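You operate a simulated robot arm through the tools that you are given. There is no shell and no other tool.

You are at the controls of a simulated robot arm. One attempt, no reset.

Task
Take the orange lid off, slide the tray on to the turner and put the sleeves carton in the drawer.
Fine: red stop down after the slide; lid on the table; drawer shut.
Where things are to end (x, y in the base frame): orange tray lid within 0.06 m of [0.92, -0.23]; orange packing tray within 0.04 m of [0.95, 0.2].

The check looks at the end state, three seconds after you hand in, the way a careful person would. Anything else that was tipped, shoved, dropped, spilled or broken makes it a failure. A push-on lid holds only when it is set on centred and level and pressed home; a screw cap is set on level and turned clockwise until tight.

Robot
A 7-joint arm with a two-finger parallel gripper, fixed in place. Base frame: the origin is at the foot of the arm, x ahead of it, y to its left, z up. Lengths are in m, angles in degrees, forces in N, time in s.
Its first joint turns from -166.0 to 166.0 degrees. Payload 4.4 kg.
The tool frame sits at the grasp point between the pads (the TCP): z along the fingers, y along the line on which they close. The tips reach 0.023 m beyond it. Largest opening 0.094 m; finger width 0.038, thickness 0.01; the body of the gripper, 0.054 by 0.096 m, starts 0.039 m behind the TCP.
Orientation is that of the tool frame in the base frame, as a unit quaternion [w, x, y, z]. With the fingers straight down and closing along the base's y, the tool's x points along the base's -x, its y along +y and its z along -z.

Tools
- The arm moves only by the tool step_arm. Its argument "targets" is a list of rows, each an object (a shift or turn left out is 0, a gripper value left out holds the last) with "delta_rot": the turn, a rotation vector about the tool's x, y, z in degrees, a list of three; "linear": the shift along the tool's x, y, z in m, a list of three; "grip": the closure, from 0 (fully open) to 1 (shut). In form: [{"delta_rot": [rx, ry, rz], "linear": [x, y, z], "grip": grip}, ...]. A call has 1 to 20 rows; each row shifts and turns the commanded pose from where the row before left it, along the tool's axes as they then stand. Each row takes 0.2 s and may step no farther than 0.05 m and 8.6 degrees from the row before; otherwise, or with a gripper value out of range, the whole call is refused. Where a pose cannot be reached the arm comes as near as it can. A force on the tool above 60 N (or 10 N above the force at the start of the call, whichever is more), or a blocked arm, ends the call early, and 0.2 s more pass. The fingers move at their own pace (about 0.072 m/s each) and stop on an object; they squeeze with about 42 N. The grip force told is the motor's: it shows also when the fingers shut on nothing. Time passes only in rows, and 0.2 s behind the last, so rows that do not move let the fingers close. It gives the time, the measured TCP pose, the force on the tool (base axes), the opening and the grip force at its end, in the units of the frame above (readings bear some noise), with the torque about the TCP (base axes, N m) and any sound that the robot's microphone picked up, and new pictures: "show" is both (left out), scene, wrist or none.
- Cameras (640 x 400 px; columns grow to the right, rows downward): "scene" is fixed at [0.0511, 0.6506, 1.4711]; the picture's right is [-0.49, -0.87, 0.00], its down [-0.25, 0.14, -0.96] and it looks along [0.83, -0.47, -0.29] (base axes); focal length 214 px, centre (320, 200). "wrist" rides on the gripper at [0.086, 0.016, -0.074] in the tool frame; the picture's right is [-0.18, 0.98, 0.00], its down [-0.58, -0.11, -0.81] and it looks along [-0.79, -0.15, 0.59] (tool axes); focal length 243 px, centre (320, 200). There is no depth. A picture from a camera that has moved, and an enlarged one, comes with that camera's place and axes in the base frame and with its lens.
- inspect(camera, box): a new picture of the part [left, top, right, bottom] of that camera's present view, enlarged. The clock stands still meanwhile.
- close_job(): hands the job in; it is judged then, once.

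Nothing tells you positions but the pictures and the camera data. Unless the task says otherwise, let go and move clear before handing in.

The tools are called after ">>>" as a command line: name --argument value ..., lists and objects as JSON in quotes. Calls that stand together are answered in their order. step_arm: Moves the arm, as the interface text tells. Its arguments: {"type":"object","properties":{"targets":{"type":"array"},"show":{"type":"string","enum":["both","scene","wrist","none"]}},"required":["targets"]} The other tools are called the same way: inspect (camera, box) takes an enlarged picture of a part of a camera's view; close_job () hands the job in.

At the start:

```text
clock: 0.0
tool_pos: [0.6391, 0.262, 1.3687]
orientation: [0.0, 0.0, 1.0, 0.001]
contact_force: [-0.7, 0.6, -0.3]
ft_torque: [-0.02, -0.01, 0.02]
width: 0.0937
grip_force: 0.1
```

scene: 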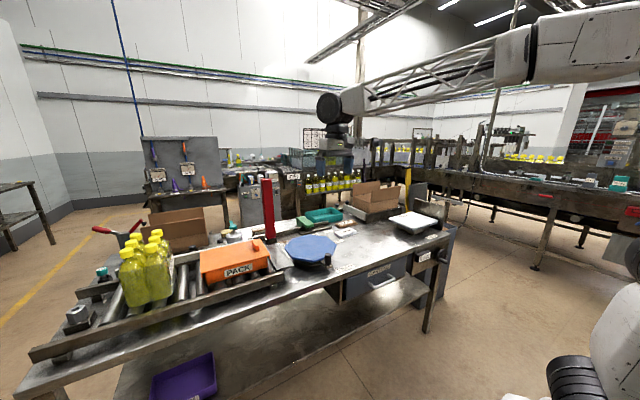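
wrist: 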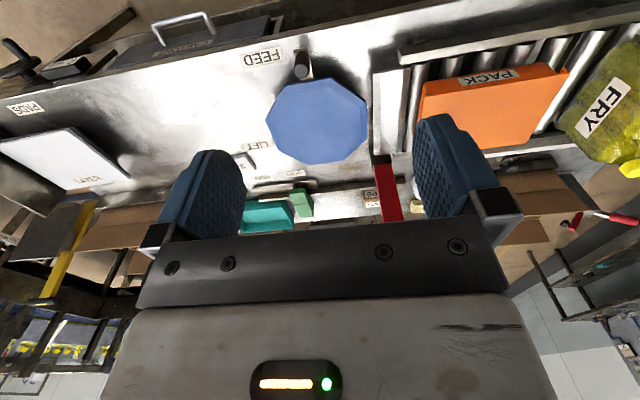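

I see a bench with rollers holding an orange tray with a lid (labelled PACK), a blue octagonal turner, a red upright stop, a drawer under the bench and several small objects. First I look closer at the pieces before moving.

>>> inspect --camera "scene" --box '[180, 160, 340, 300]'

>>> inspect --camera "scene" --box '[280, 170, 480, 320]'

>>> inspect --camera "wrist" --box '[220, 60, 580, 240]'

>>> inspect --camera "wrist" --box '[0, 0, 320, 240]'

>>> inspect --camera "scene" --box '[20, 200, 220, 400]'

```text
2.86 times, centred on (260, 230) of scene
camera zoom: at [0.0511, 0.6506, 1.4711], right [-0.49, -0.87, 0.0], down [-0.25, 0.14, -0.96], along [0.83, -0.47, -0.29], focal length 613 px, centre (491, 114)
```

zoom: 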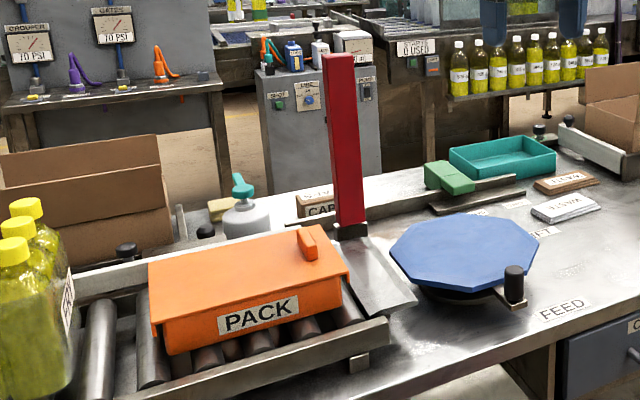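

```text
2.67 times, centred on (380, 245) of scene
camera zoom: at [0.0511, 0.6506, 1.4711], right [-0.49, -0.87, 0.0], down [-0.25, 0.14, -0.96], along [0.83, -0.47, -0.29], focal length 572 px, centre (160, 80)
```

zoom: 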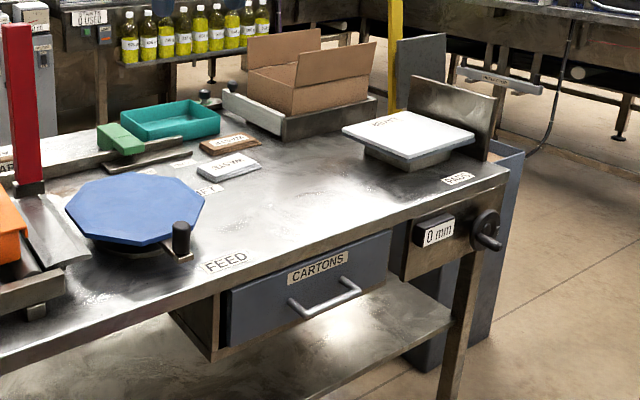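

```text
1.78 times, centred on (400, 150) of wrist
camera zoom: at [0.5524, 0.2797, 1.4416], right [0.18, 0.98, 0.0], down [0.58, -0.11, 0.81], along [0.79, -0.15, -0.59], focal length 431 px, centre (178, 289)
```

zoom: 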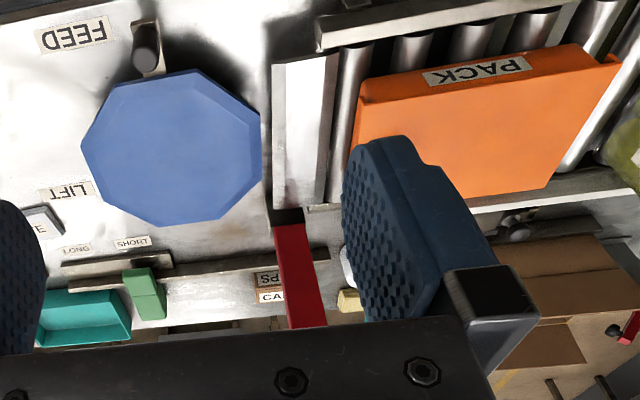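

```text
1.67 times, centred on (160, 120) of wrist
camera zoom: at [0.5524, 0.2797, 1.4416], right [0.18, 0.98, 0.0], down [0.58, -0.11, 0.81], along [0.79, -0.15, -0.59], focal length 404 px, centre (587, 333)
```

zoom: 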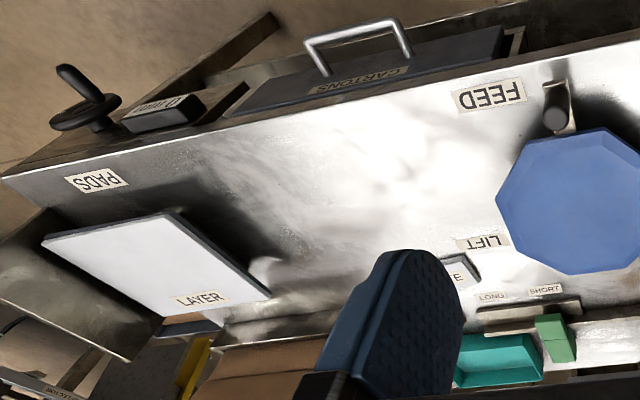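

```text
2.00 times, centred on (120, 300) of scene
camera zoom: at [0.0511, 0.6506, 1.4711], right [-0.49, -0.87, 0.0], down [-0.25, 0.14, -0.96], along [0.83, -0.47, -0.29], focal length 429 px, centre (720, 0)
```

zoom: 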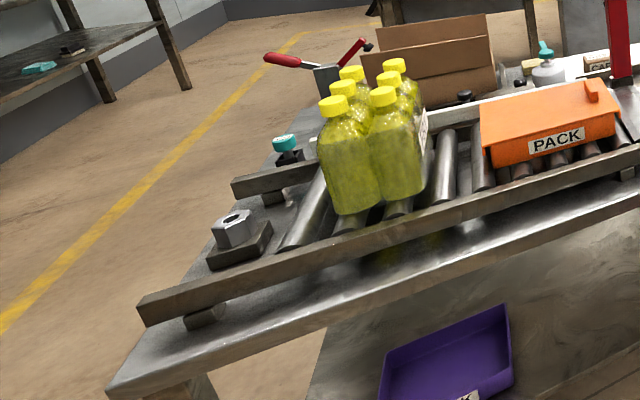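

The table top works out to be at about z = 0.85, and the turner's top at about (0.92, 0.21, 0.93). Next I look for the sleeves carton and at the labels, lid and stop.

>>> inspect --camera "scene" --box '[300, 200, 380, 250]'

>>> inspect --camera "scene" --box '[220, 170, 300, 250]'

>>> inspect --camera "wrist" --box '[220, 130, 440, 240]'

>>> inspect --camera "wrist" --box '[360, 40, 640, 220]'

>>> inspect --camera "scene" --box '[320, 240, 460, 330]'

```text
8.00 times, centred on (340, 225) of scene
camera zoom: at [0.0511, 0.6506, 1.4711], right [-0.49, -0.87, 0.0], down [-0.25, 0.14, -0.96], along [0.83, -0.47, -0.29], focal length 1716 px, centre (160, 0)
```

zoom: 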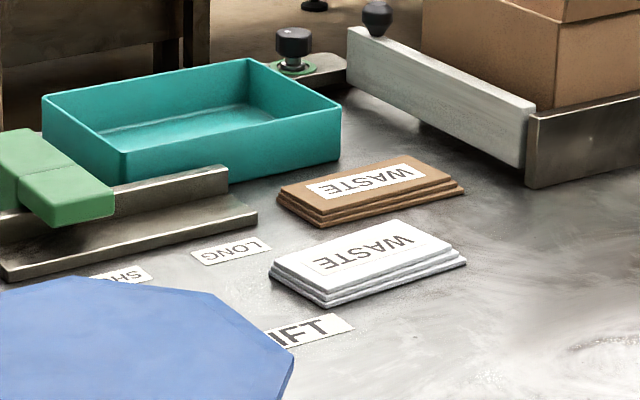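

```text
5.00 times, centred on (260, 210) of scene
camera zoom: at [0.0511, 0.6506, 1.4711], right [-0.49, -0.87, 0.0], down [-0.25, 0.14, -0.96], along [0.83, -0.47, -0.29], focal length 1072 px, centre (620, 150)
```

zoom: 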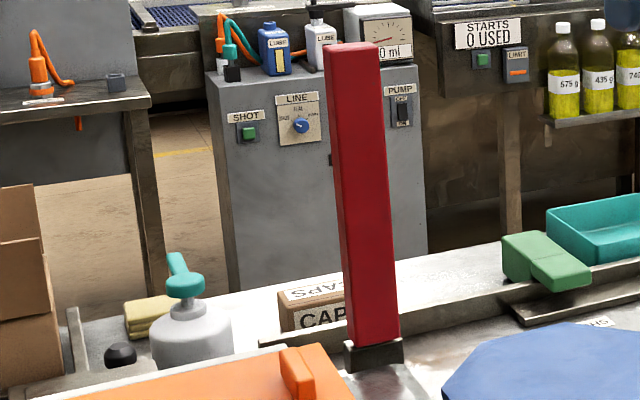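

```text
2.91 times, centred on (330, 185) of wrist
camera zoom: at [0.5524, 0.2797, 1.4416], right [0.18, 0.98, 0.0], down [0.58, -0.11, 0.81], along [0.79, -0.15, -0.59], focal length 706 px, centre (291, 244)
```

zoom: 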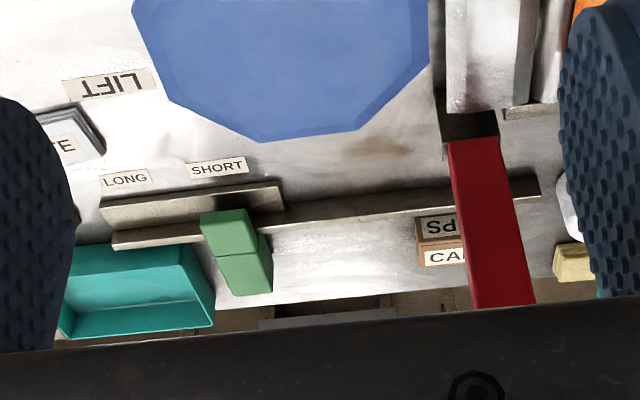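

```text
2.22 times, centred on (500, 130) of wrist
camera zoom: at [0.5524, 0.2797, 1.4416], right [0.18, 0.98, 0.0], down [0.58, -0.11, 0.81], along [0.79, -0.15, -0.59], focal length 539 px, centre (-80, 356)
```

zoom: 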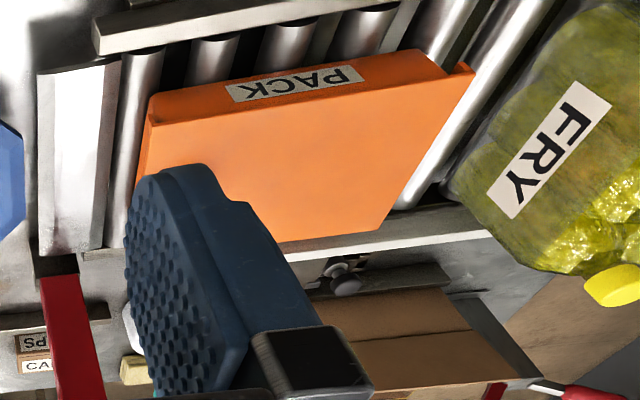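

```text
4.44 times, centred on (390, 285) of scene
camera zoom: at [0.0511, 0.6506, 1.4711], right [-0.49, -0.87, 0.0], down [-0.25, 0.14, -0.96], along [0.83, -0.47, -0.29], focal length 953 px, centre (9, -178)
```

zoom: 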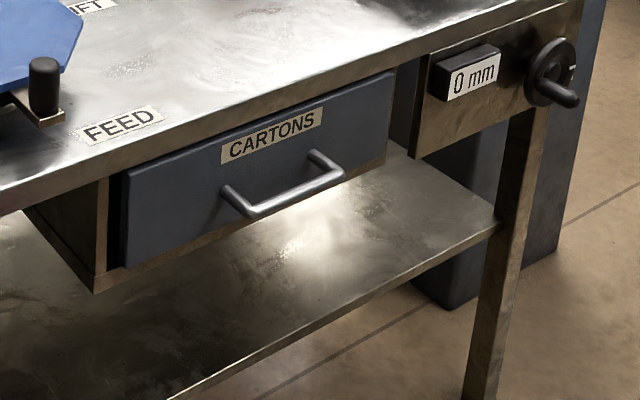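

The carton near the red stop reads "CAPS", the slabs are "WASTE"; the sleeves carton isn't visible yet. I'll move the arm to the right at height to view the rest of the bench.

>>> step_arm --targets '[{"linear": [0, -0.05, 0], "grip": 0}, {"linear": [0, -0.05, 0]}, {"linear": [0, -0.05, 0]}, {"linear": [0, -0.05, 0]}, {"linear": [0, -0.05, 0]}, {"linear": [0, -0.05, 0]}, {"linear": [0, -0.05, 0.0]}, {"linear": [0, 0, 0]}]'

```text
clock: 1.8
tool_pos: [0.6414, -0.0882, 1.3686]
orientation: [-0.001, 0.0, 1.0, 0.0]
contact_force: [-0.6, -0.8, 0.2]
ft_torque: [0.02, 0.01, 0.01]
width: 0.0941
grip_force: 0.0
camera wrist: at [0.553, -0.0712, 1.4422], right [0.18, 0.98, 0.0], down [0.58, -0.11, 0.81], along [0.79, -0.15, -0.59], focal length 243 px, centre (320, 200)
```

scene: 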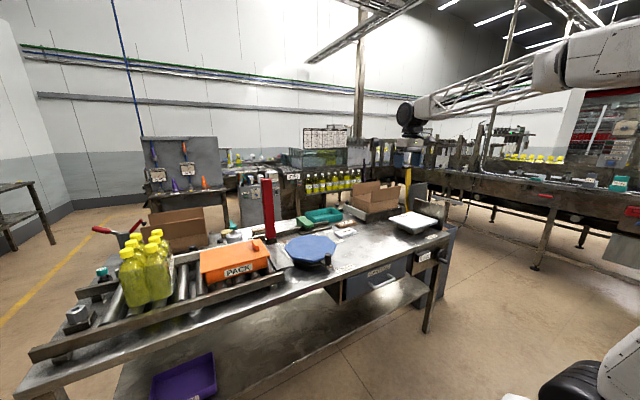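
wrist: 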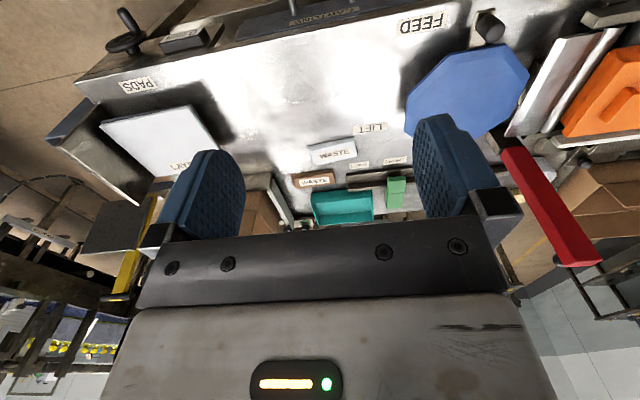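

>>> inspect --camera "wrist" --box '[480, 40, 640, 240]'

>>> inspect --camera "wrist" --box '[230, 90, 430, 240]'

>>> inspect --camera "wrist" --box '[40, 0, 300, 180]'

>>> inspect --camera "scene" --box '[340, 170, 480, 300]'

```text
2.00 times, centred on (560, 140) of wrist
camera zoom: at [0.553, -0.0712, 1.4422], right [0.18, 0.98, 0.0], down [0.58, -0.11, 0.81], along [0.79, -0.15, -0.59], focal length 485 px, centre (-160, 320)
```

zoom: 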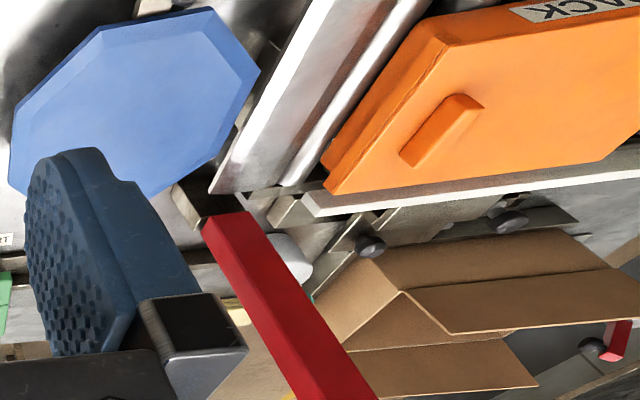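

```text
2.67 times, centred on (330, 165) of wrist
camera zoom: at [0.553, -0.0712, 1.4422], right [0.18, 0.98, 0.0], down [0.58, -0.11, 0.81], along [0.79, -0.15, -0.59], focal length 647 px, centre (293, 293)
```

zoom: 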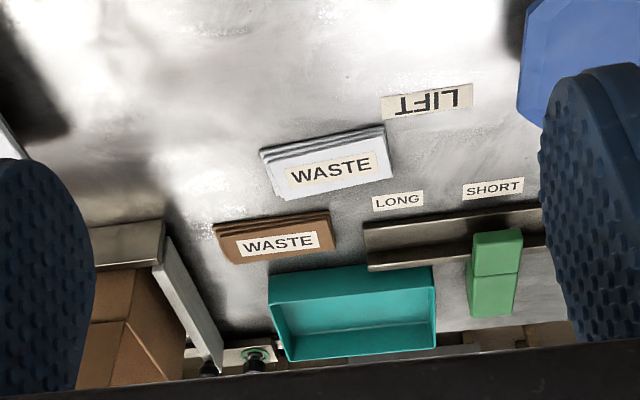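

```text
2.22 times, centred on (170, 90) of wrist
camera zoom: at [0.553, -0.0712, 1.4422], right [0.18, 0.98, 0.0], down [0.58, -0.11, 0.81], along [0.79, -0.15, -0.59], focal length 539 px, centre (653, 444)
```

zoom: 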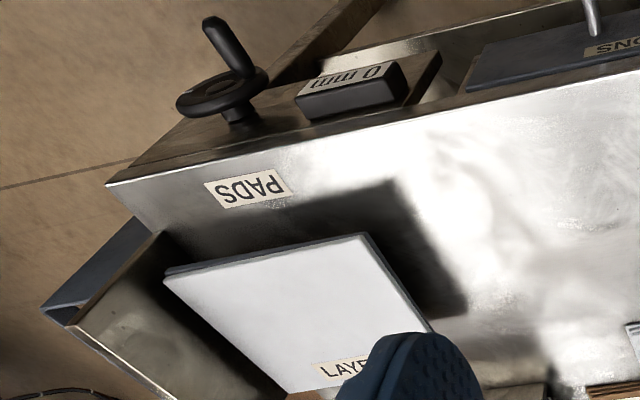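

```text
3.08 times, centred on (410, 235) of scene
camera zoom: at [0.0511, 0.6506, 1.4711], right [-0.49, -0.87, 0.0], down [-0.25, 0.14, -0.96], along [0.83, -0.47, -0.29], focal length 660 px, centre (43, 92)
```

zoom: 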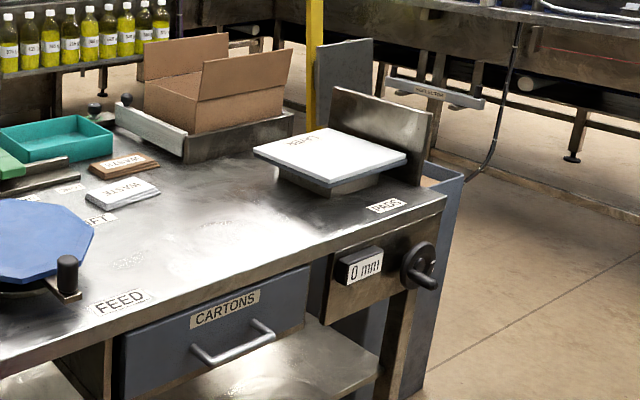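

No sleeves carton in sight yet; it may be hidden behind the red stop next to the CAPS carton or out of view. I'll lower and move the wrist camera forward to look past the stop.

>>> step_arm --targets '[{"linear": [0, 0.04, 0.03]}, {"linear": [0, 0.04, 0.03]}, {"linear": [0, 0.04, 0.03]}, {"linear": [-0.02, 0.04, 0]}, {"linear": [-0.02, 0.04, 0]}, {"delta_rot": [0, 0, 0], "linear": [-0.02, 0, 0]}, {"linear": [0, 0, 0]}]'

>>> inspect --camera "scene" --box '[130, 340, 230, 400]'

```text
clock: 3.4
tool_pos: [0.6998, 0.1129, 1.278]
orientation: [0.0, 0.0, 1.0, 0.0]
contact_force: [-0.2, -0.4, -0.3]
ft_torque: [0.01, 0.04, 0.01]
width: 0.0941
grip_force: 0.1
camera wrist: at [0.6129, 0.1298, 1.3511], right [0.18, 0.98, 0.0], down [0.58, -0.11, 0.81], along [0.79, -0.15, -0.59], focal length 243 px, centre (320, 200)
```

scene: 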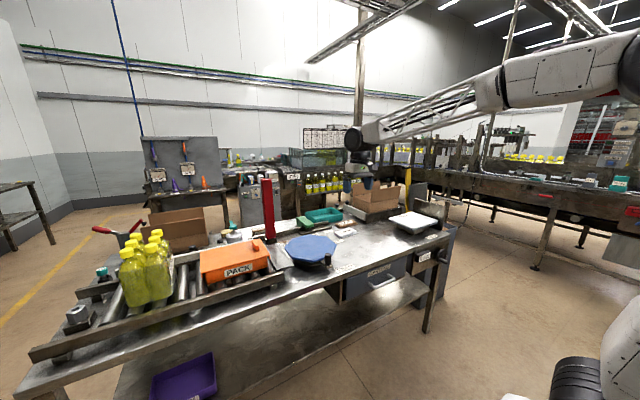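
wrist: 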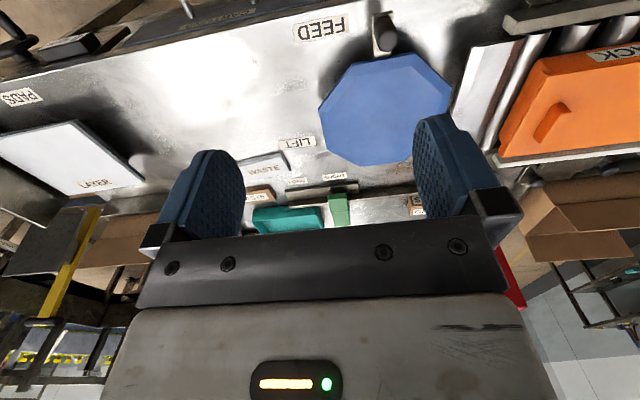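

```text
6.40 times, centred on (180, 370) of scene
camera zoom: at [0.0511, 0.6506, 1.4711], right [-0.49, -0.87, 0.0], down [-0.25, 0.14, -0.96], along [0.83, -0.47, -0.29], focal length 1373 px, centre (1216, -888)
```

zoom: 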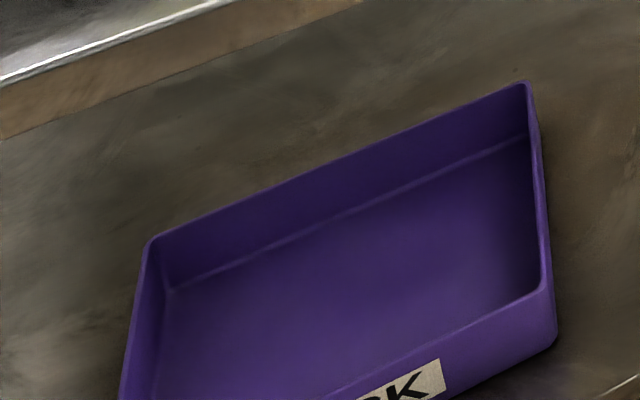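

The purple tray below is just another PACK tray. I'll turn the wrist camera to look left along the rollers, to see the tray and the areas beyond it.

>>> step_arm --targets '[{"delta_rot": [0, 0, -8], "linear": [0.0, 0.0, -0.01]}, {"delta_rot": [0, 0, -8], "linear": [0.0, 0.0, -0.01]}, {"delta_rot": [0, 0, -8], "linear": [0.0, 0.0, -0.01]}, {"delta_rot": [0, 0, -8], "linear": [0.0, 0.0, -0.01]}, {"delta_rot": [0, 0, -8]}, {"delta_rot": [0, 0, -8]}, {"delta_rot": [0, 0, -8]}, {"delta_rot": [0, 0, 0]}]' --show "wrist"

```text
clock: 5.2
tool_pos: [0.6999, 0.1135, 1.3191]
orientation: [0.0, -0.471, 0.882, 0.0]
contact_force: [-0.2, 0.0, -0.3]
ft_torque: [-0.02, -0.01, 0.0]
width: 0.0942
grip_force: 0.1
camera wrist: at [0.6369, 0.0508, 1.3918], right [-0.71, 0.7, 0.0], down [0.41, 0.42, 0.81], along [0.57, 0.57, -0.59], focal length 243 px, centre (320, 200)
```

wrist: 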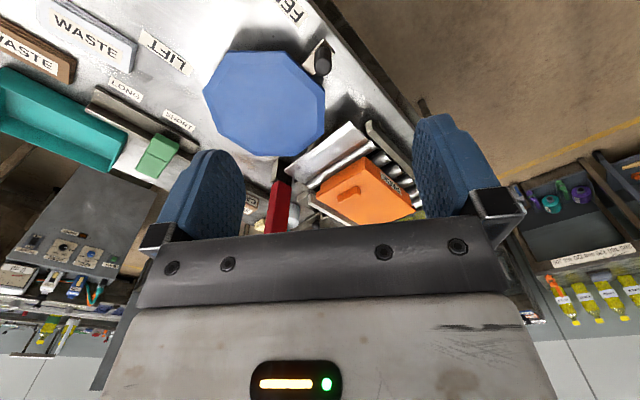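

>>> inspect --camera "wrist" --box '[220, 120, 440, 250]'

>>> inspect --camera "wrist" --box '[500, 140, 640, 340]'

>>> inspect --camera "wrist" --box '[0, 140, 240, 390]'

```text
2.91 times, centred on (330, 185) of wrist
camera zoom: at [0.6369, 0.0508, 1.3918], right [-0.71, 0.7, 0.0], down [0.41, 0.42, 0.81], along [0.57, 0.57, -0.59], focal length 706 px, centre (291, 244)
```

zoom: 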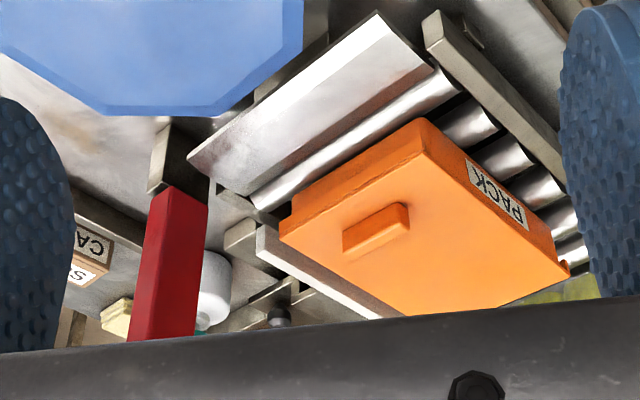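

```text
2.00 times, centred on (570, 240) of wrist
camera zoom: at [0.6369, 0.0508, 1.3918], right [-0.71, 0.7, 0.0], down [0.41, 0.42, 0.81], along [0.57, 0.57, -0.59], focal length 485 px, centre (-180, 120)
```

zoom: 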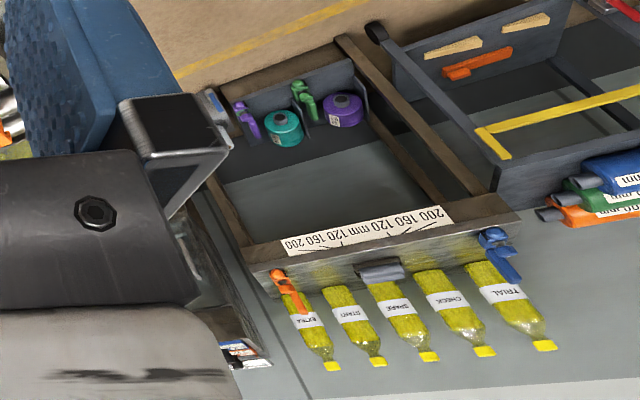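

```text
1.60 times, centred on (120, 265) of wrist
camera zoom: at [0.6369, 0.0508, 1.3918], right [-0.71, 0.7, 0.0], down [0.41, 0.42, 0.81], along [0.57, 0.57, -0.59], focal length 388 px, centre (640, 96)
```

zoom: 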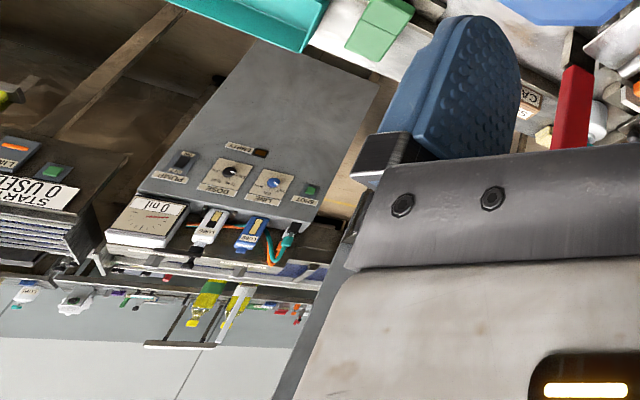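

The tray, lid (with a grip tab) and stop are clear now, but still no sleeves carton. I'll swing the camera to look to the right and the right end of the bench.

>>> step_arm --targets '[{"delta_rot": [0, 0, 8]}, {"delta_rot": [0, 0, 8]}, {"delta_rot": [0, 0, 8]}, {"delta_rot": [0, 0, 8]}, {"delta_rot": [0, 0, 8]}, {"delta_rot": [0, 0, 8]}, {"delta_rot": [0, 0, 8]}, {"delta_rot": [0, 0, 8]}, {"delta_rot": [0, 0, 8]}, {"delta_rot": [0, 0, 8]}, {"delta_rot": [0, 0, 8]}, {"delta_rot": [0, 0, 8]}, {"delta_rot": [0, 0, 8]}, {"delta_rot": [0, 0, 8]}, {"delta_rot": [0, 0, 0]}]' --show "wrist"

```text
clock: 8.4
tool_pos: [0.6998, 0.113, 1.3191]
orientation: [0.0, 0.471, 0.882, 0.0]
contact_force: [-0.5, 0.2, 0.8]
ft_torque: [-0.01, 0.0, -0.02]
width: 0.094
grip_force: 0.0
camera wrist: at [0.6642, 0.1944, 1.3914], right [0.92, 0.4, 0.0], down [0.23, -0.54, 0.81], along [0.32, -0.74, -0.59], focal length 243 px, centre (320, 200)
```

wrist: 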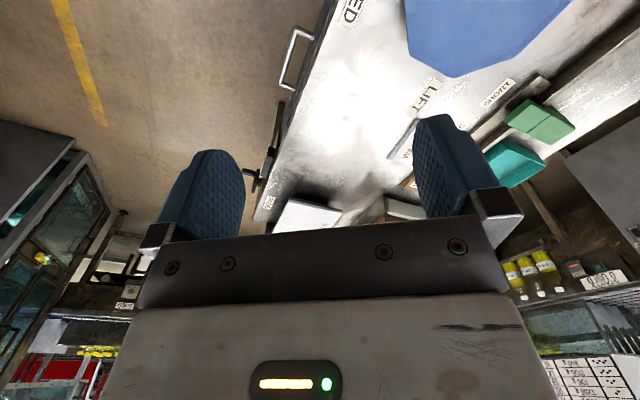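

Still nothing labelled sleeves. I'll turn back to facing forward and go to the right side to look at the white plate and what is around and beneath it.

>>> step_arm --targets '[{"delta_rot": [0, 0, -8], "linear": [0.02, 0, 0]}, {"delta_rot": [0, 0, -8], "linear": [0.02, 0, 0]}, {"delta_rot": [0, 0, -8]}, {"delta_rot": [0, 0, -8]}, {"delta_rot": [0, 0, -8]}, {"delta_rot": [0, 0, -8]}, {"delta_rot": [0, 0, -8]}, {"linear": [0, -0.05, 0]}, {"linear": [0, -0.05, 0]}, {"linear": [0, -0.05, 0]}, {"linear": [0, -0.05, 0]}, {"linear": [0, -0.05, 0.02]}, {"linear": [0, -0.05, 0.02]}, {"linear": [0, -0.05, 0.02]}, {"linear": [0, -0.05, 0.02]}, {"linear": [0, 0, 0]}]' --show "wrist"

```text
refused: row 12 steps farther than a row can; nothing moved
```

>>> step_arm --targets '[{"delta_rot": [0, 0, -8], "linear": [0.02, 0, 0]}, {"delta_rot": [0, 0, -8], "linear": [0.02, 0, 0]}, {"delta_rot": [0, 0, -8]}, {"delta_rot": [0, 0, -8]}, {"delta_rot": [0, 0, -8]}, {"delta_rot": [0, 0, -8]}, {"delta_rot": [0, 0, -8]}, {"linear": [0, -0.05, 0]}, {"linear": [0, -0.05, 0]}, {"linear": [0, -0.05, 0]}, {"linear": [0, -0.05, 0]}, {"linear": [0, -0.045, 0.02]}, {"linear": [0, -0.045, 0.02]}, {"linear": [0, -0.045, 0.02]}, {"linear": [0, -0.045, 0.02]}, {"linear": [0, 0, 0]}]' --show "wrist"

```text
clock: 11.8
tool_pos: [0.6739, -0.237, 1.2381]
orientation: [0.0, 0.0, 1.0, 0.0]
contact_force: [0.9, 0.0, -0.5]
ft_torque: [-0.04, -0.01, -0.01]
width: 0.094
grip_force: 0.0
camera wrist: at [0.5861, -0.2199, 1.3116], right [0.18, 0.98, 0.0], down [0.58, -0.11, 0.81], along [0.79, -0.15, -0.59], focal length 243 px, centre (320, 200)
```

wrist: 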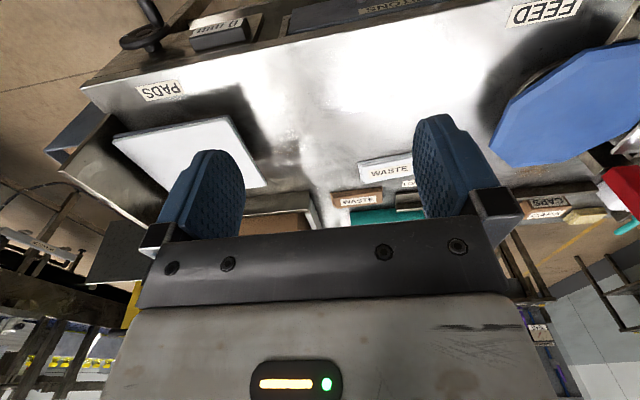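

>>> inspect --camera "wrist" --box '[500, 160, 640, 260]'

>>> inspect --camera "wrist" --box '[40, 0, 340, 250]'

>>> inspect --camera "wrist" --box '[230, 140, 430, 240]'

```text
4.00 times, centred on (570, 210) of wrist
camera zoom: at [0.5861, -0.2199, 1.3116], right [0.18, 0.98, 0.0], down [0.58, -0.11, 0.81], along [0.79, -0.15, -0.59], focal length 970 px, centre (-680, 160)
```

zoom: 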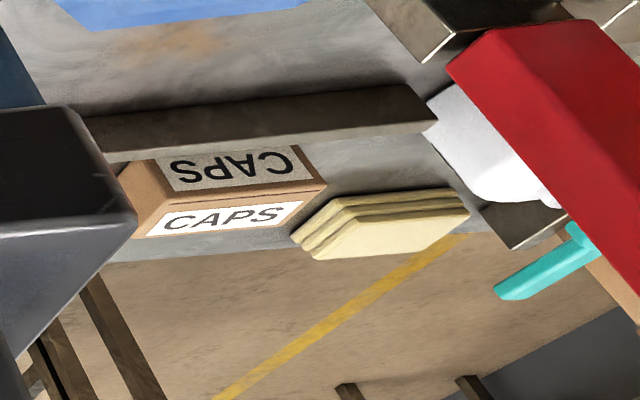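

```text
1.60 times, centred on (190, 125) of wrist
camera zoom: at [0.5861, -0.2199, 1.3116], right [0.18, 0.98, 0.0], down [0.58, -0.11, 0.81], along [0.79, -0.15, -0.59], focal length 388 px, centre (528, 320)
```

zoom: 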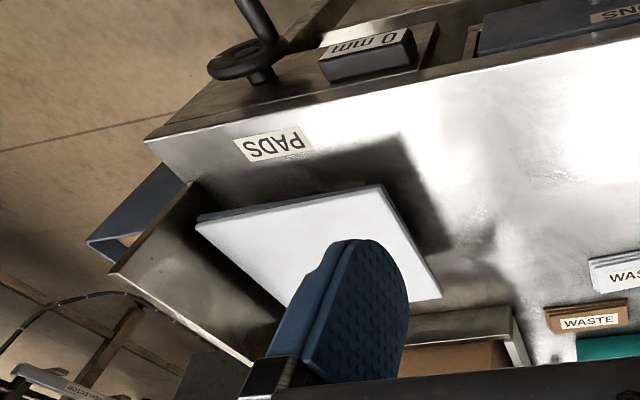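

```text
3.20 times, centred on (330, 190) of wrist
camera zoom: at [0.5861, -0.2199, 1.3116], right [0.18, 0.98, 0.0], down [0.58, -0.11, 0.81], along [0.79, -0.15, -0.59], focal length 776 px, centre (288, 232)
```

zoom: 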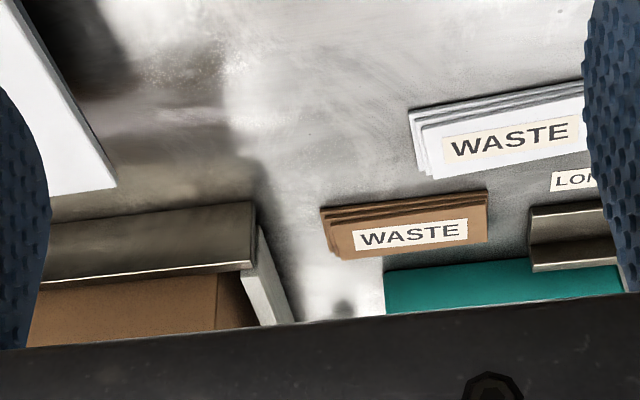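

The CAPS carton stands alone, so I take it the sleeves carton is inside the orange tray under the lid. Next I go over toward the tray for a good look at lid, tab, rollers and stop.

>>> step_arm --targets '[{"linear": [0.0, 0.045, -0.01]}, {"linear": [0.0, 0.045, -0.01]}, {"linear": [0.0, 0.045, -0.01]}, {"linear": [0.0, 0.045, -0.01]}, {"linear": [0.0, 0.045, -0.01]}, {"linear": [0.0, 0.045, -0.01]}, {"linear": [0.0, 0.045, -0.01]}, {"linear": [0, 0.05, 0]}, {"linear": [0, 0.05, 0]}, {"linear": [0, 0.05, 0]}, {"linear": [0, 0.05, 0]}, {"linear": [0, 0.05, 0]}, {"linear": [0, 0.05, 0]}, {"linear": [0.02, 0.03, 0]}, {"linear": [0, 0, 0]}]' --show "wrist"

```text
clock: 15.0
tool_pos: [0.6534, 0.4081, 1.308]
orientation: [-0.001, 0.0, 1.0, 0.0]
contact_force: [0.3, 0.2, 0.9]
ft_torque: [-0.02, -0.05, 0.01]
width: 0.0938
grip_force: 0.2
camera wrist: at [0.5672, 0.4252, 1.3818], right [0.18, 0.98, 0.0], down [0.58, -0.11, 0.81], along [0.79, -0.15, -0.59], focal length 243 px, centre (320, 200)
```

wrist: 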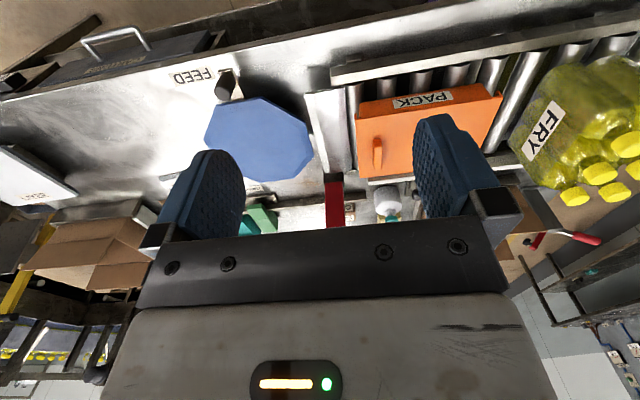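

>>> inspect --camera "wrist" --box '[320, 50, 520, 175]'

>>> inspect --camera "wrist" --box '[200, 70, 360, 230]'

>>> inspect --camera "wrist" --box '[300, 120, 430, 235]'

>>> inspect --camera "wrist" --box '[0, 0, 240, 120]'

```text
3.20 times, centred on (420, 112) of wrist
camera zoom: at [0.5672, 0.4252, 1.3818], right [0.18, 0.98, 0.0], down [0.58, -0.11, 0.81], along [0.79, -0.15, -0.59], focal length 776 px, centre (0, 480)
```

zoom: 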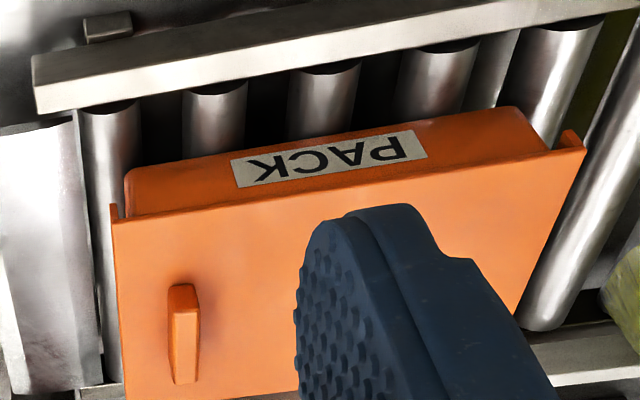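

```text
2.50 times, centred on (280, 150) of wrist
camera zoom: at [0.5672, 0.4252, 1.3818], right [0.18, 0.98, 0.0], down [0.58, -0.11, 0.81], along [0.79, -0.15, -0.59], focal length 606 px, centre (420, 325)
```

zoom: 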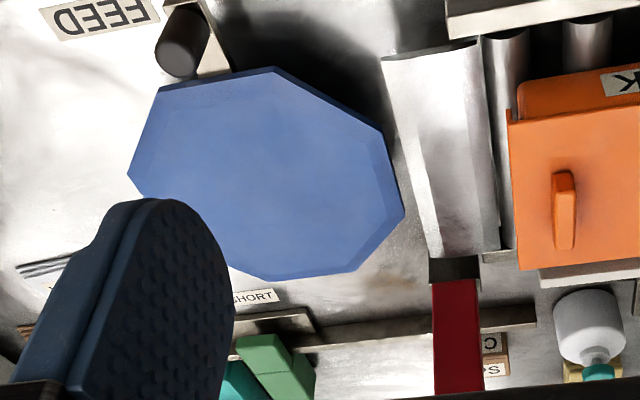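

```text
3.48 times, centred on (365, 178) of wrist
camera zoom: at [0.5672, 0.4252, 1.3818], right [0.18, 0.98, 0.0], down [0.58, -0.11, 0.81], along [0.79, -0.15, -0.59], focal length 844 px, centre (164, 278)
```

zoom: 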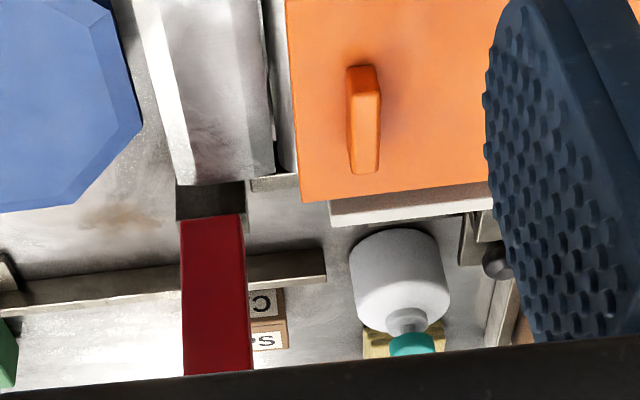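

```text
2.67 times, centred on (120, 60) of wrist
camera zoom: at [0.5672, 0.4252, 1.3818], right [0.18, 0.98, 0.0], down [0.58, -0.11, 0.81], along [0.79, -0.15, -0.59], focal length 647 px, centre (853, 573)
```

zoom: 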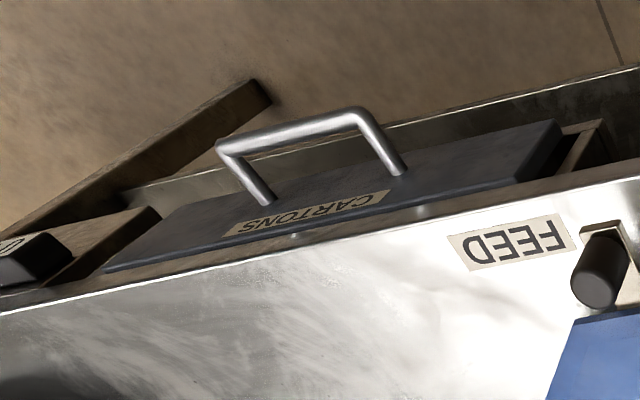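

The lid comes out at x 0.85–1.03, y 0.44–0.70, top about z = 0.985, with its tab at about (0.94, 0.477); the stop pivots near (1.076, 0.37, 0.93) and the drawer handle is near (0.70, -0.10, 0.734). I'll pitch the tool outward about 30° and move near the tab to see it between the fingers.

>>> step_arm --targets '[{"delta_rot": [0, -7.5, 0]}, {"delta_rot": [0, -7.5, 0]}, {"delta_rot": [0, -7.5, 0]}, {"delta_rot": [0, -7.5, 0]}, {"linear": [-0.006, 0.0115, 0.035]}, {"linear": [-0.006, 0.0115, 0.035]}, {"linear": [-0.006, 0.0115, 0.035]}, {"linear": [-0.006, 0.0115, 0.035]}, {"linear": [-0.006, 0.0115, 0.035]}, {"linear": [-0.006, 0.0115, 0.035]}, {"linear": [0, 0, 0]}]'

```text
clock: 17.4
tool_pos: [0.791, 0.4766, 1.1448]
orientation: [0.259, 0.0, 0.966, -0.001]
contact_force: [-0.3, -0.7, -0.7]
ft_torque: [0.03, 0.02, -0.03]
width: 0.094
grip_force: 0.0
camera wrist: at [0.6792, 0.4944, 1.1643], right [0.16, 0.98, 0.09], down [0.1, -0.11, 0.99], along [0.98, -0.15, -0.12], focal length 243 px, centre (320, 200)
```

scene: 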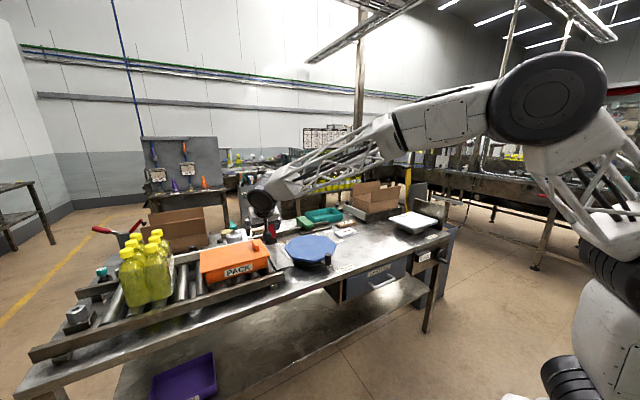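
wrist: 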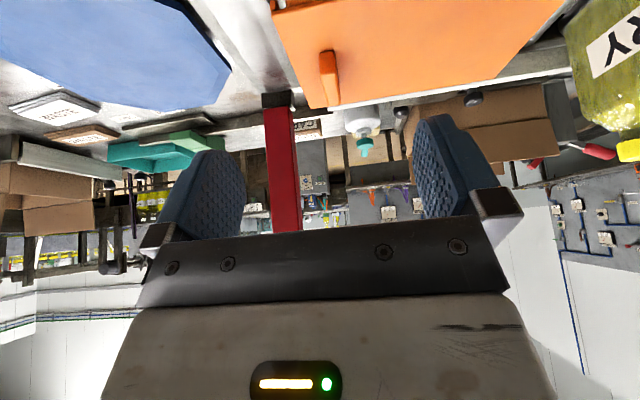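

>>> inspect --camera "wrist" --box '[240, 0, 440, 125]'

>>> inspect --camera "scene" --box '[180, 180, 300, 290]'

```text
3.20 times, centred on (340, 62) of wrist
camera zoom: at [0.6792, 0.4944, 1.1643], right [0.16, 0.98, 0.09], down [0.1, -0.11, 0.99], along [0.98, -0.15, -0.12], focal length 776 px, centre (256, 640)
```

zoom: 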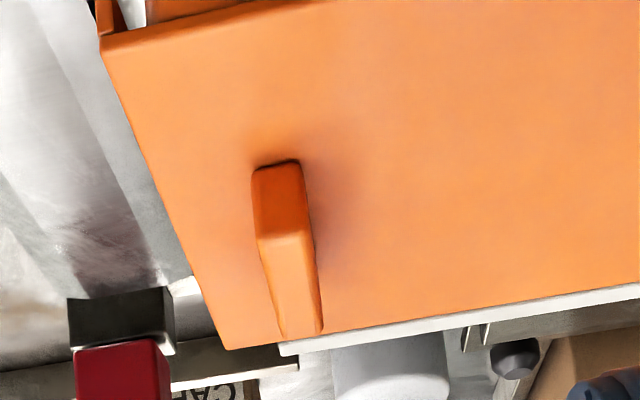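

```text
3.64 times, centred on (240, 235) of scene
camera zoom: at [0.0511, 0.6506, 1.4711], right [-0.49, -0.87, 0.0], down [-0.25, 0.14, -0.96], along [0.83, -0.47, -0.29], focal length 780 px, centre (611, 73)
```

zoom: 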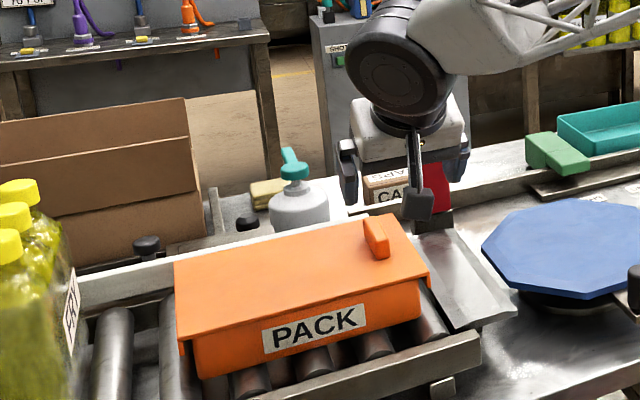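

The tab works out as about 63 mm long (x 0.906–0.969), 16 mm thick at y = 0.480, from z 0.987 to 1.011. I move to hover above it with the fingers straddling in y.

>>> step_arm --targets '[{"linear": [-0.0166, 0.001, 0.0318]}, {"linear": [-0.0166, 0.001, 0.0318]}, {"linear": [-0.0166, 0.001, 0.0318]}, {"linear": [-0.0166, 0.001, 0.0318]}, {"linear": [0, 0, 0]}]'

```text
clock: 18.6
tool_pos: [0.9121, 0.4833, 1.068]
orientation: [0.259, 0.0, 0.966, 0.0]
contact_force: [-0.4, 0.4, 0.0]
ft_torque: [0.02, 0.02, 0.0]
width: 0.0941
grip_force: 0.1
camera wrist: at [0.8001, 0.4993, 1.0883], right [0.16, 0.98, 0.09], down [0.1, -0.11, 0.99], along [0.98, -0.15, -0.12], focal length 243 px, centre (320, 200)
```

scene: 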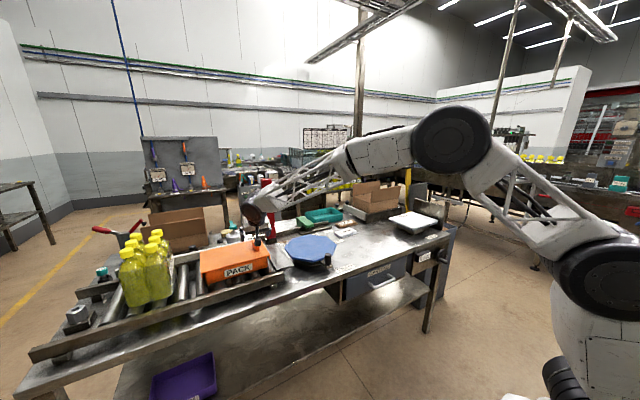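
wrist: 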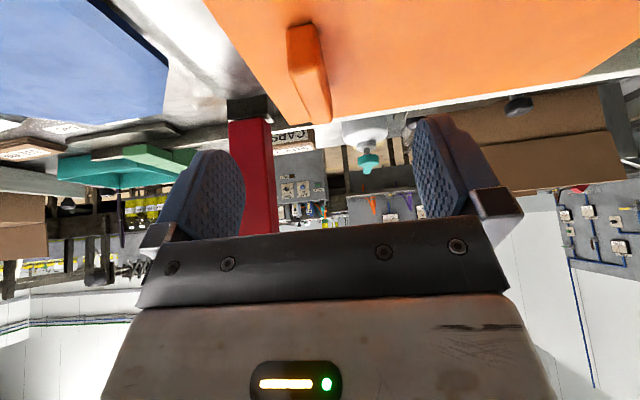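

Reach is fine and the tab is centred at y = 0.481. I go down along the tool axis to straddle the tab, then close.

>>> step_arm --targets '[{"linear": [0, -0.001, 0.015]}, {"linear": [0, -0.001, 0.015]}, {"linear": [0, 0, 0.012]}, {"linear": [0, 0, 0.009]}, {"linear": [0, 0, 0]}]' --show "wrist"

>>> inspect --camera "scene" --box '[210, 195, 310, 285]'

```text
clock: 19.8
tool_pos: [0.9382, 0.481, 1.0237]
orientation: [0.259, 0.0, 0.966, 0.0]
contact_force: [0.0, 0.3, 0.3]
ft_torque: [-0.02, 0.02, 0.02]
width: 0.094
grip_force: 0.2
camera wrist: at [0.8256, 0.497, 1.0438], right [0.16, 0.98, 0.09], down [0.1, -0.11, 0.99], along [0.98, -0.15, -0.12], focal length 243 px, centre (320, 200)
```

wrist: 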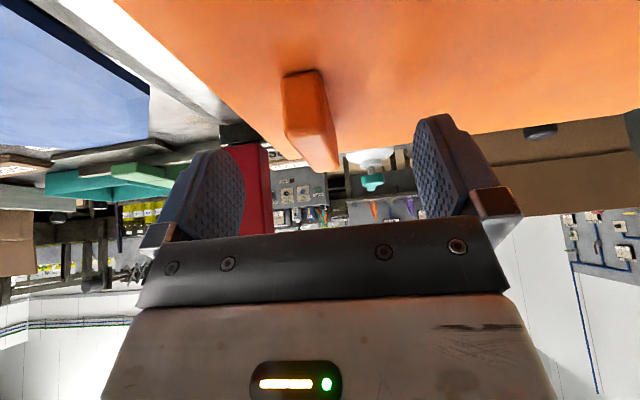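

```text
4.44 times, centred on (260, 240) of scene
camera zoom: at [0.0511, 0.6506, 1.4711], right [-0.49, -0.87, 0.0], down [-0.25, 0.14, -0.96], along [0.83, -0.47, -0.29], focal length 953 px, centre (587, 22)
```

zoom: 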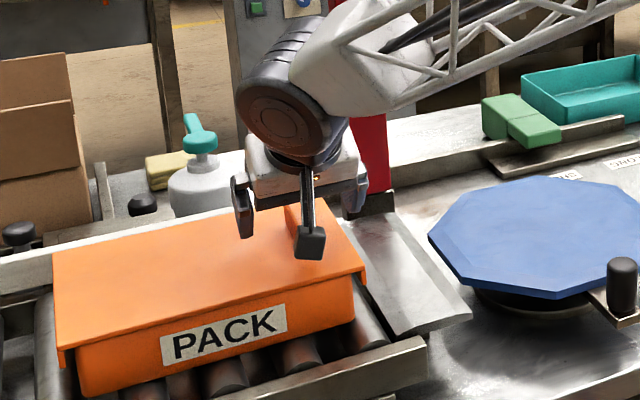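

The fingers straddle the tab with only about a centimetre of overlap; I'll lower a few millimetres more straight down, watching the force.

>>> step_arm --targets '[{"linear": [0.001, 0, 0.0017]}, {"linear": [0.001, 0, 0.0017]}, {"linear": [0.001, 0, 0.0017]}, {"linear": [0, 0, 0]}]' --show "none"

>>> inspect --camera "wrist" --box '[160, 60, 520, 260]'

```text
clock: 20.8
tool_pos: [0.938, 0.481, 1.0171]
orientation: [0.259, 0.0, 0.966, 0.0]
contact_force: [1.6, 0.1, -0.3]
ft_torque: [0.01, -0.04, 0.0]
width: 0.0941
grip_force: 0.1
```

```text
1.78 times, centred on (340, 160) of wrist
camera zoom: at [0.8254, 0.4973, 1.0375], right [0.16, 0.98, 0.09], down [0.1, -0.11, 0.99], along [0.98, -0.15, -0.12], focal length 431 px, centre (284, 271)
```

zoom: 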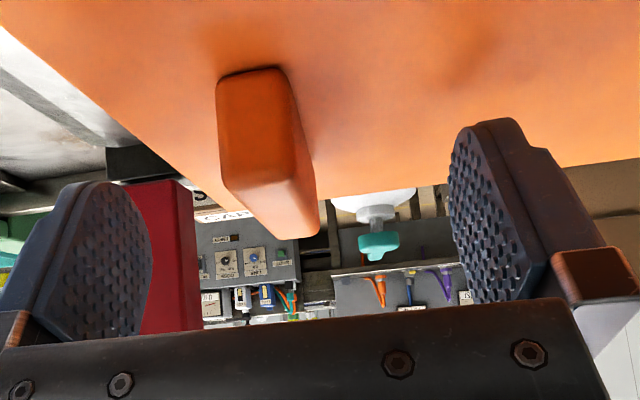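

The tips are nearly at the lid surface, which is what I want. Now I close on the tab.

>>> step_arm --targets '[{"grip": 1}, {"grip": 1}, {"grip": 1}, {"grip": 1}, {"grip": 1}]' --show "wrist"

```text
clock: 22.0
tool_pos: [0.9386, 0.4802, 1.0175]
orientation: [0.259, -0.001, 0.966, 0.001]
contact_force: [0.2, 0.2, 0.1]
ft_torque: [-0.02, 0.03, 0.02]
width: 0.0172
grip_force: 41.7
camera wrist: at [0.8254, 0.4973, 1.0376], right [0.16, 0.98, 0.09], down [0.1, -0.11, 0.99], along [0.98, -0.15, -0.12], focal length 243 px, centre (320, 200)
```

wrist: 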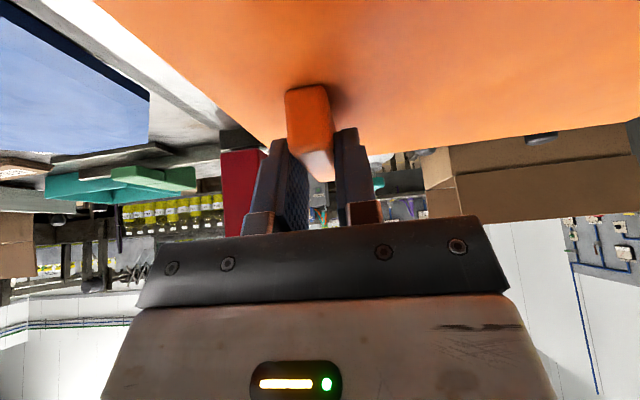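

The tab is held (17 mm). I lift straight up slowly while watching the force.

>>> step_arm --targets '[{"linear": [-0.0025, 0, -0.0043]}, {"linear": [-0.0025, 0, -0.0043]}, {"linear": [-0.0025, 0, -0.0043]}, {"linear": [-0.0025, 0, -0.0043]}, {"linear": [0, 0, 0]}]' --show "none"

>>> inspect --camera "scene" --box '[170, 185, 310, 305]'

```text
clock: 23.2
tool_pos: [0.9384, 0.4802, 1.0382]
orientation: [0.259, 0.0, 0.966, 0.0]
contact_force: [0.3, 0.8, 0.3]
ft_torque: [-0.09, 0.03, 0.0]
width: 0.0172
grip_force: 41.9
```

```text
3.33 times, centred on (240, 245) of scene
camera zoom: at [0.0511, 0.6506, 1.4711], right [-0.49, -0.87, 0.0], down [-0.25, 0.14, -0.96], along [0.83, -0.47, -0.29], focal length 715 px, centre (587, 50)
```

zoom: 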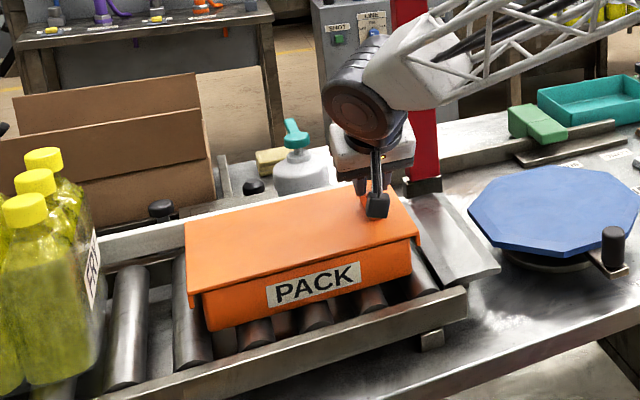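

>>> step_arm --targets '[{"linear": [-0.005, 0, -0.00866]}, {"linear": [-0.005, 0, -0.00866]}, {"linear": [-0.005, 0, -0.00866]}, {"linear": [-0.005, 0, -0.00866]}, {"linear": [0, 0, 0]}]' --show "wrist"

>>> inspect --camera "scene" --box '[170, 185, 310, 305]'

```text
clock: 24.4
tool_pos: [0.9388, 0.4802, 1.0772]
orientation: [0.259, 0.0, 0.966, 0.0]
contact_force: [-0.4, 0.4, 0.2]
ft_torque: [-0.07, -0.03, 0.0]
width: 0.0173
grip_force: 42.0
camera wrist: at [0.8254, 0.4974, 1.0977], right [0.16, 0.98, 0.09], down [0.1, -0.11, 0.99], along [0.98, -0.15, -0.12], focal length 243 px, centre (320, 200)
```

wrist: 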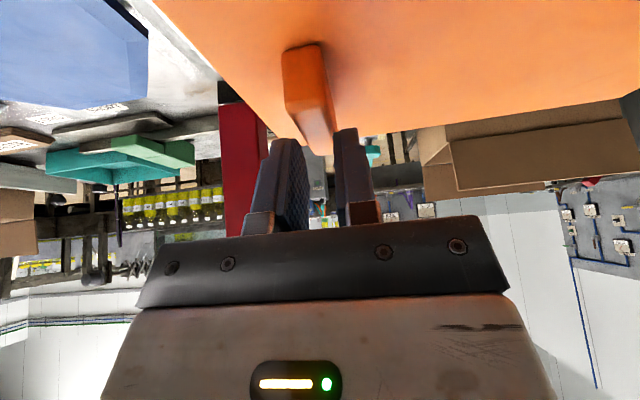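

```text
3.33 times, centred on (240, 245) of scene
camera zoom: at [0.0511, 0.6506, 1.4711], right [-0.49, -0.87, 0.0], down [-0.25, 0.14, -0.96], along [0.83, -0.47, -0.29], focal length 715 px, centre (587, 50)
```

zoom: 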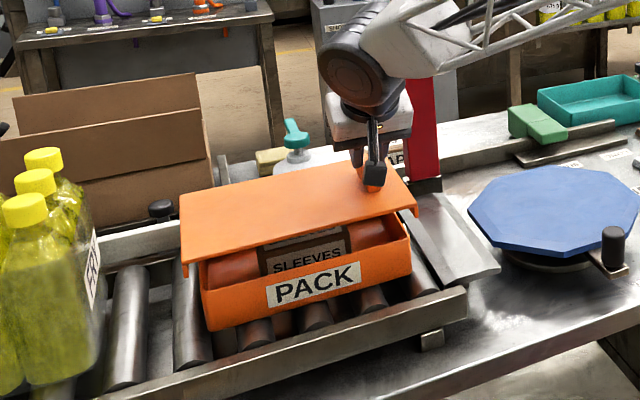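

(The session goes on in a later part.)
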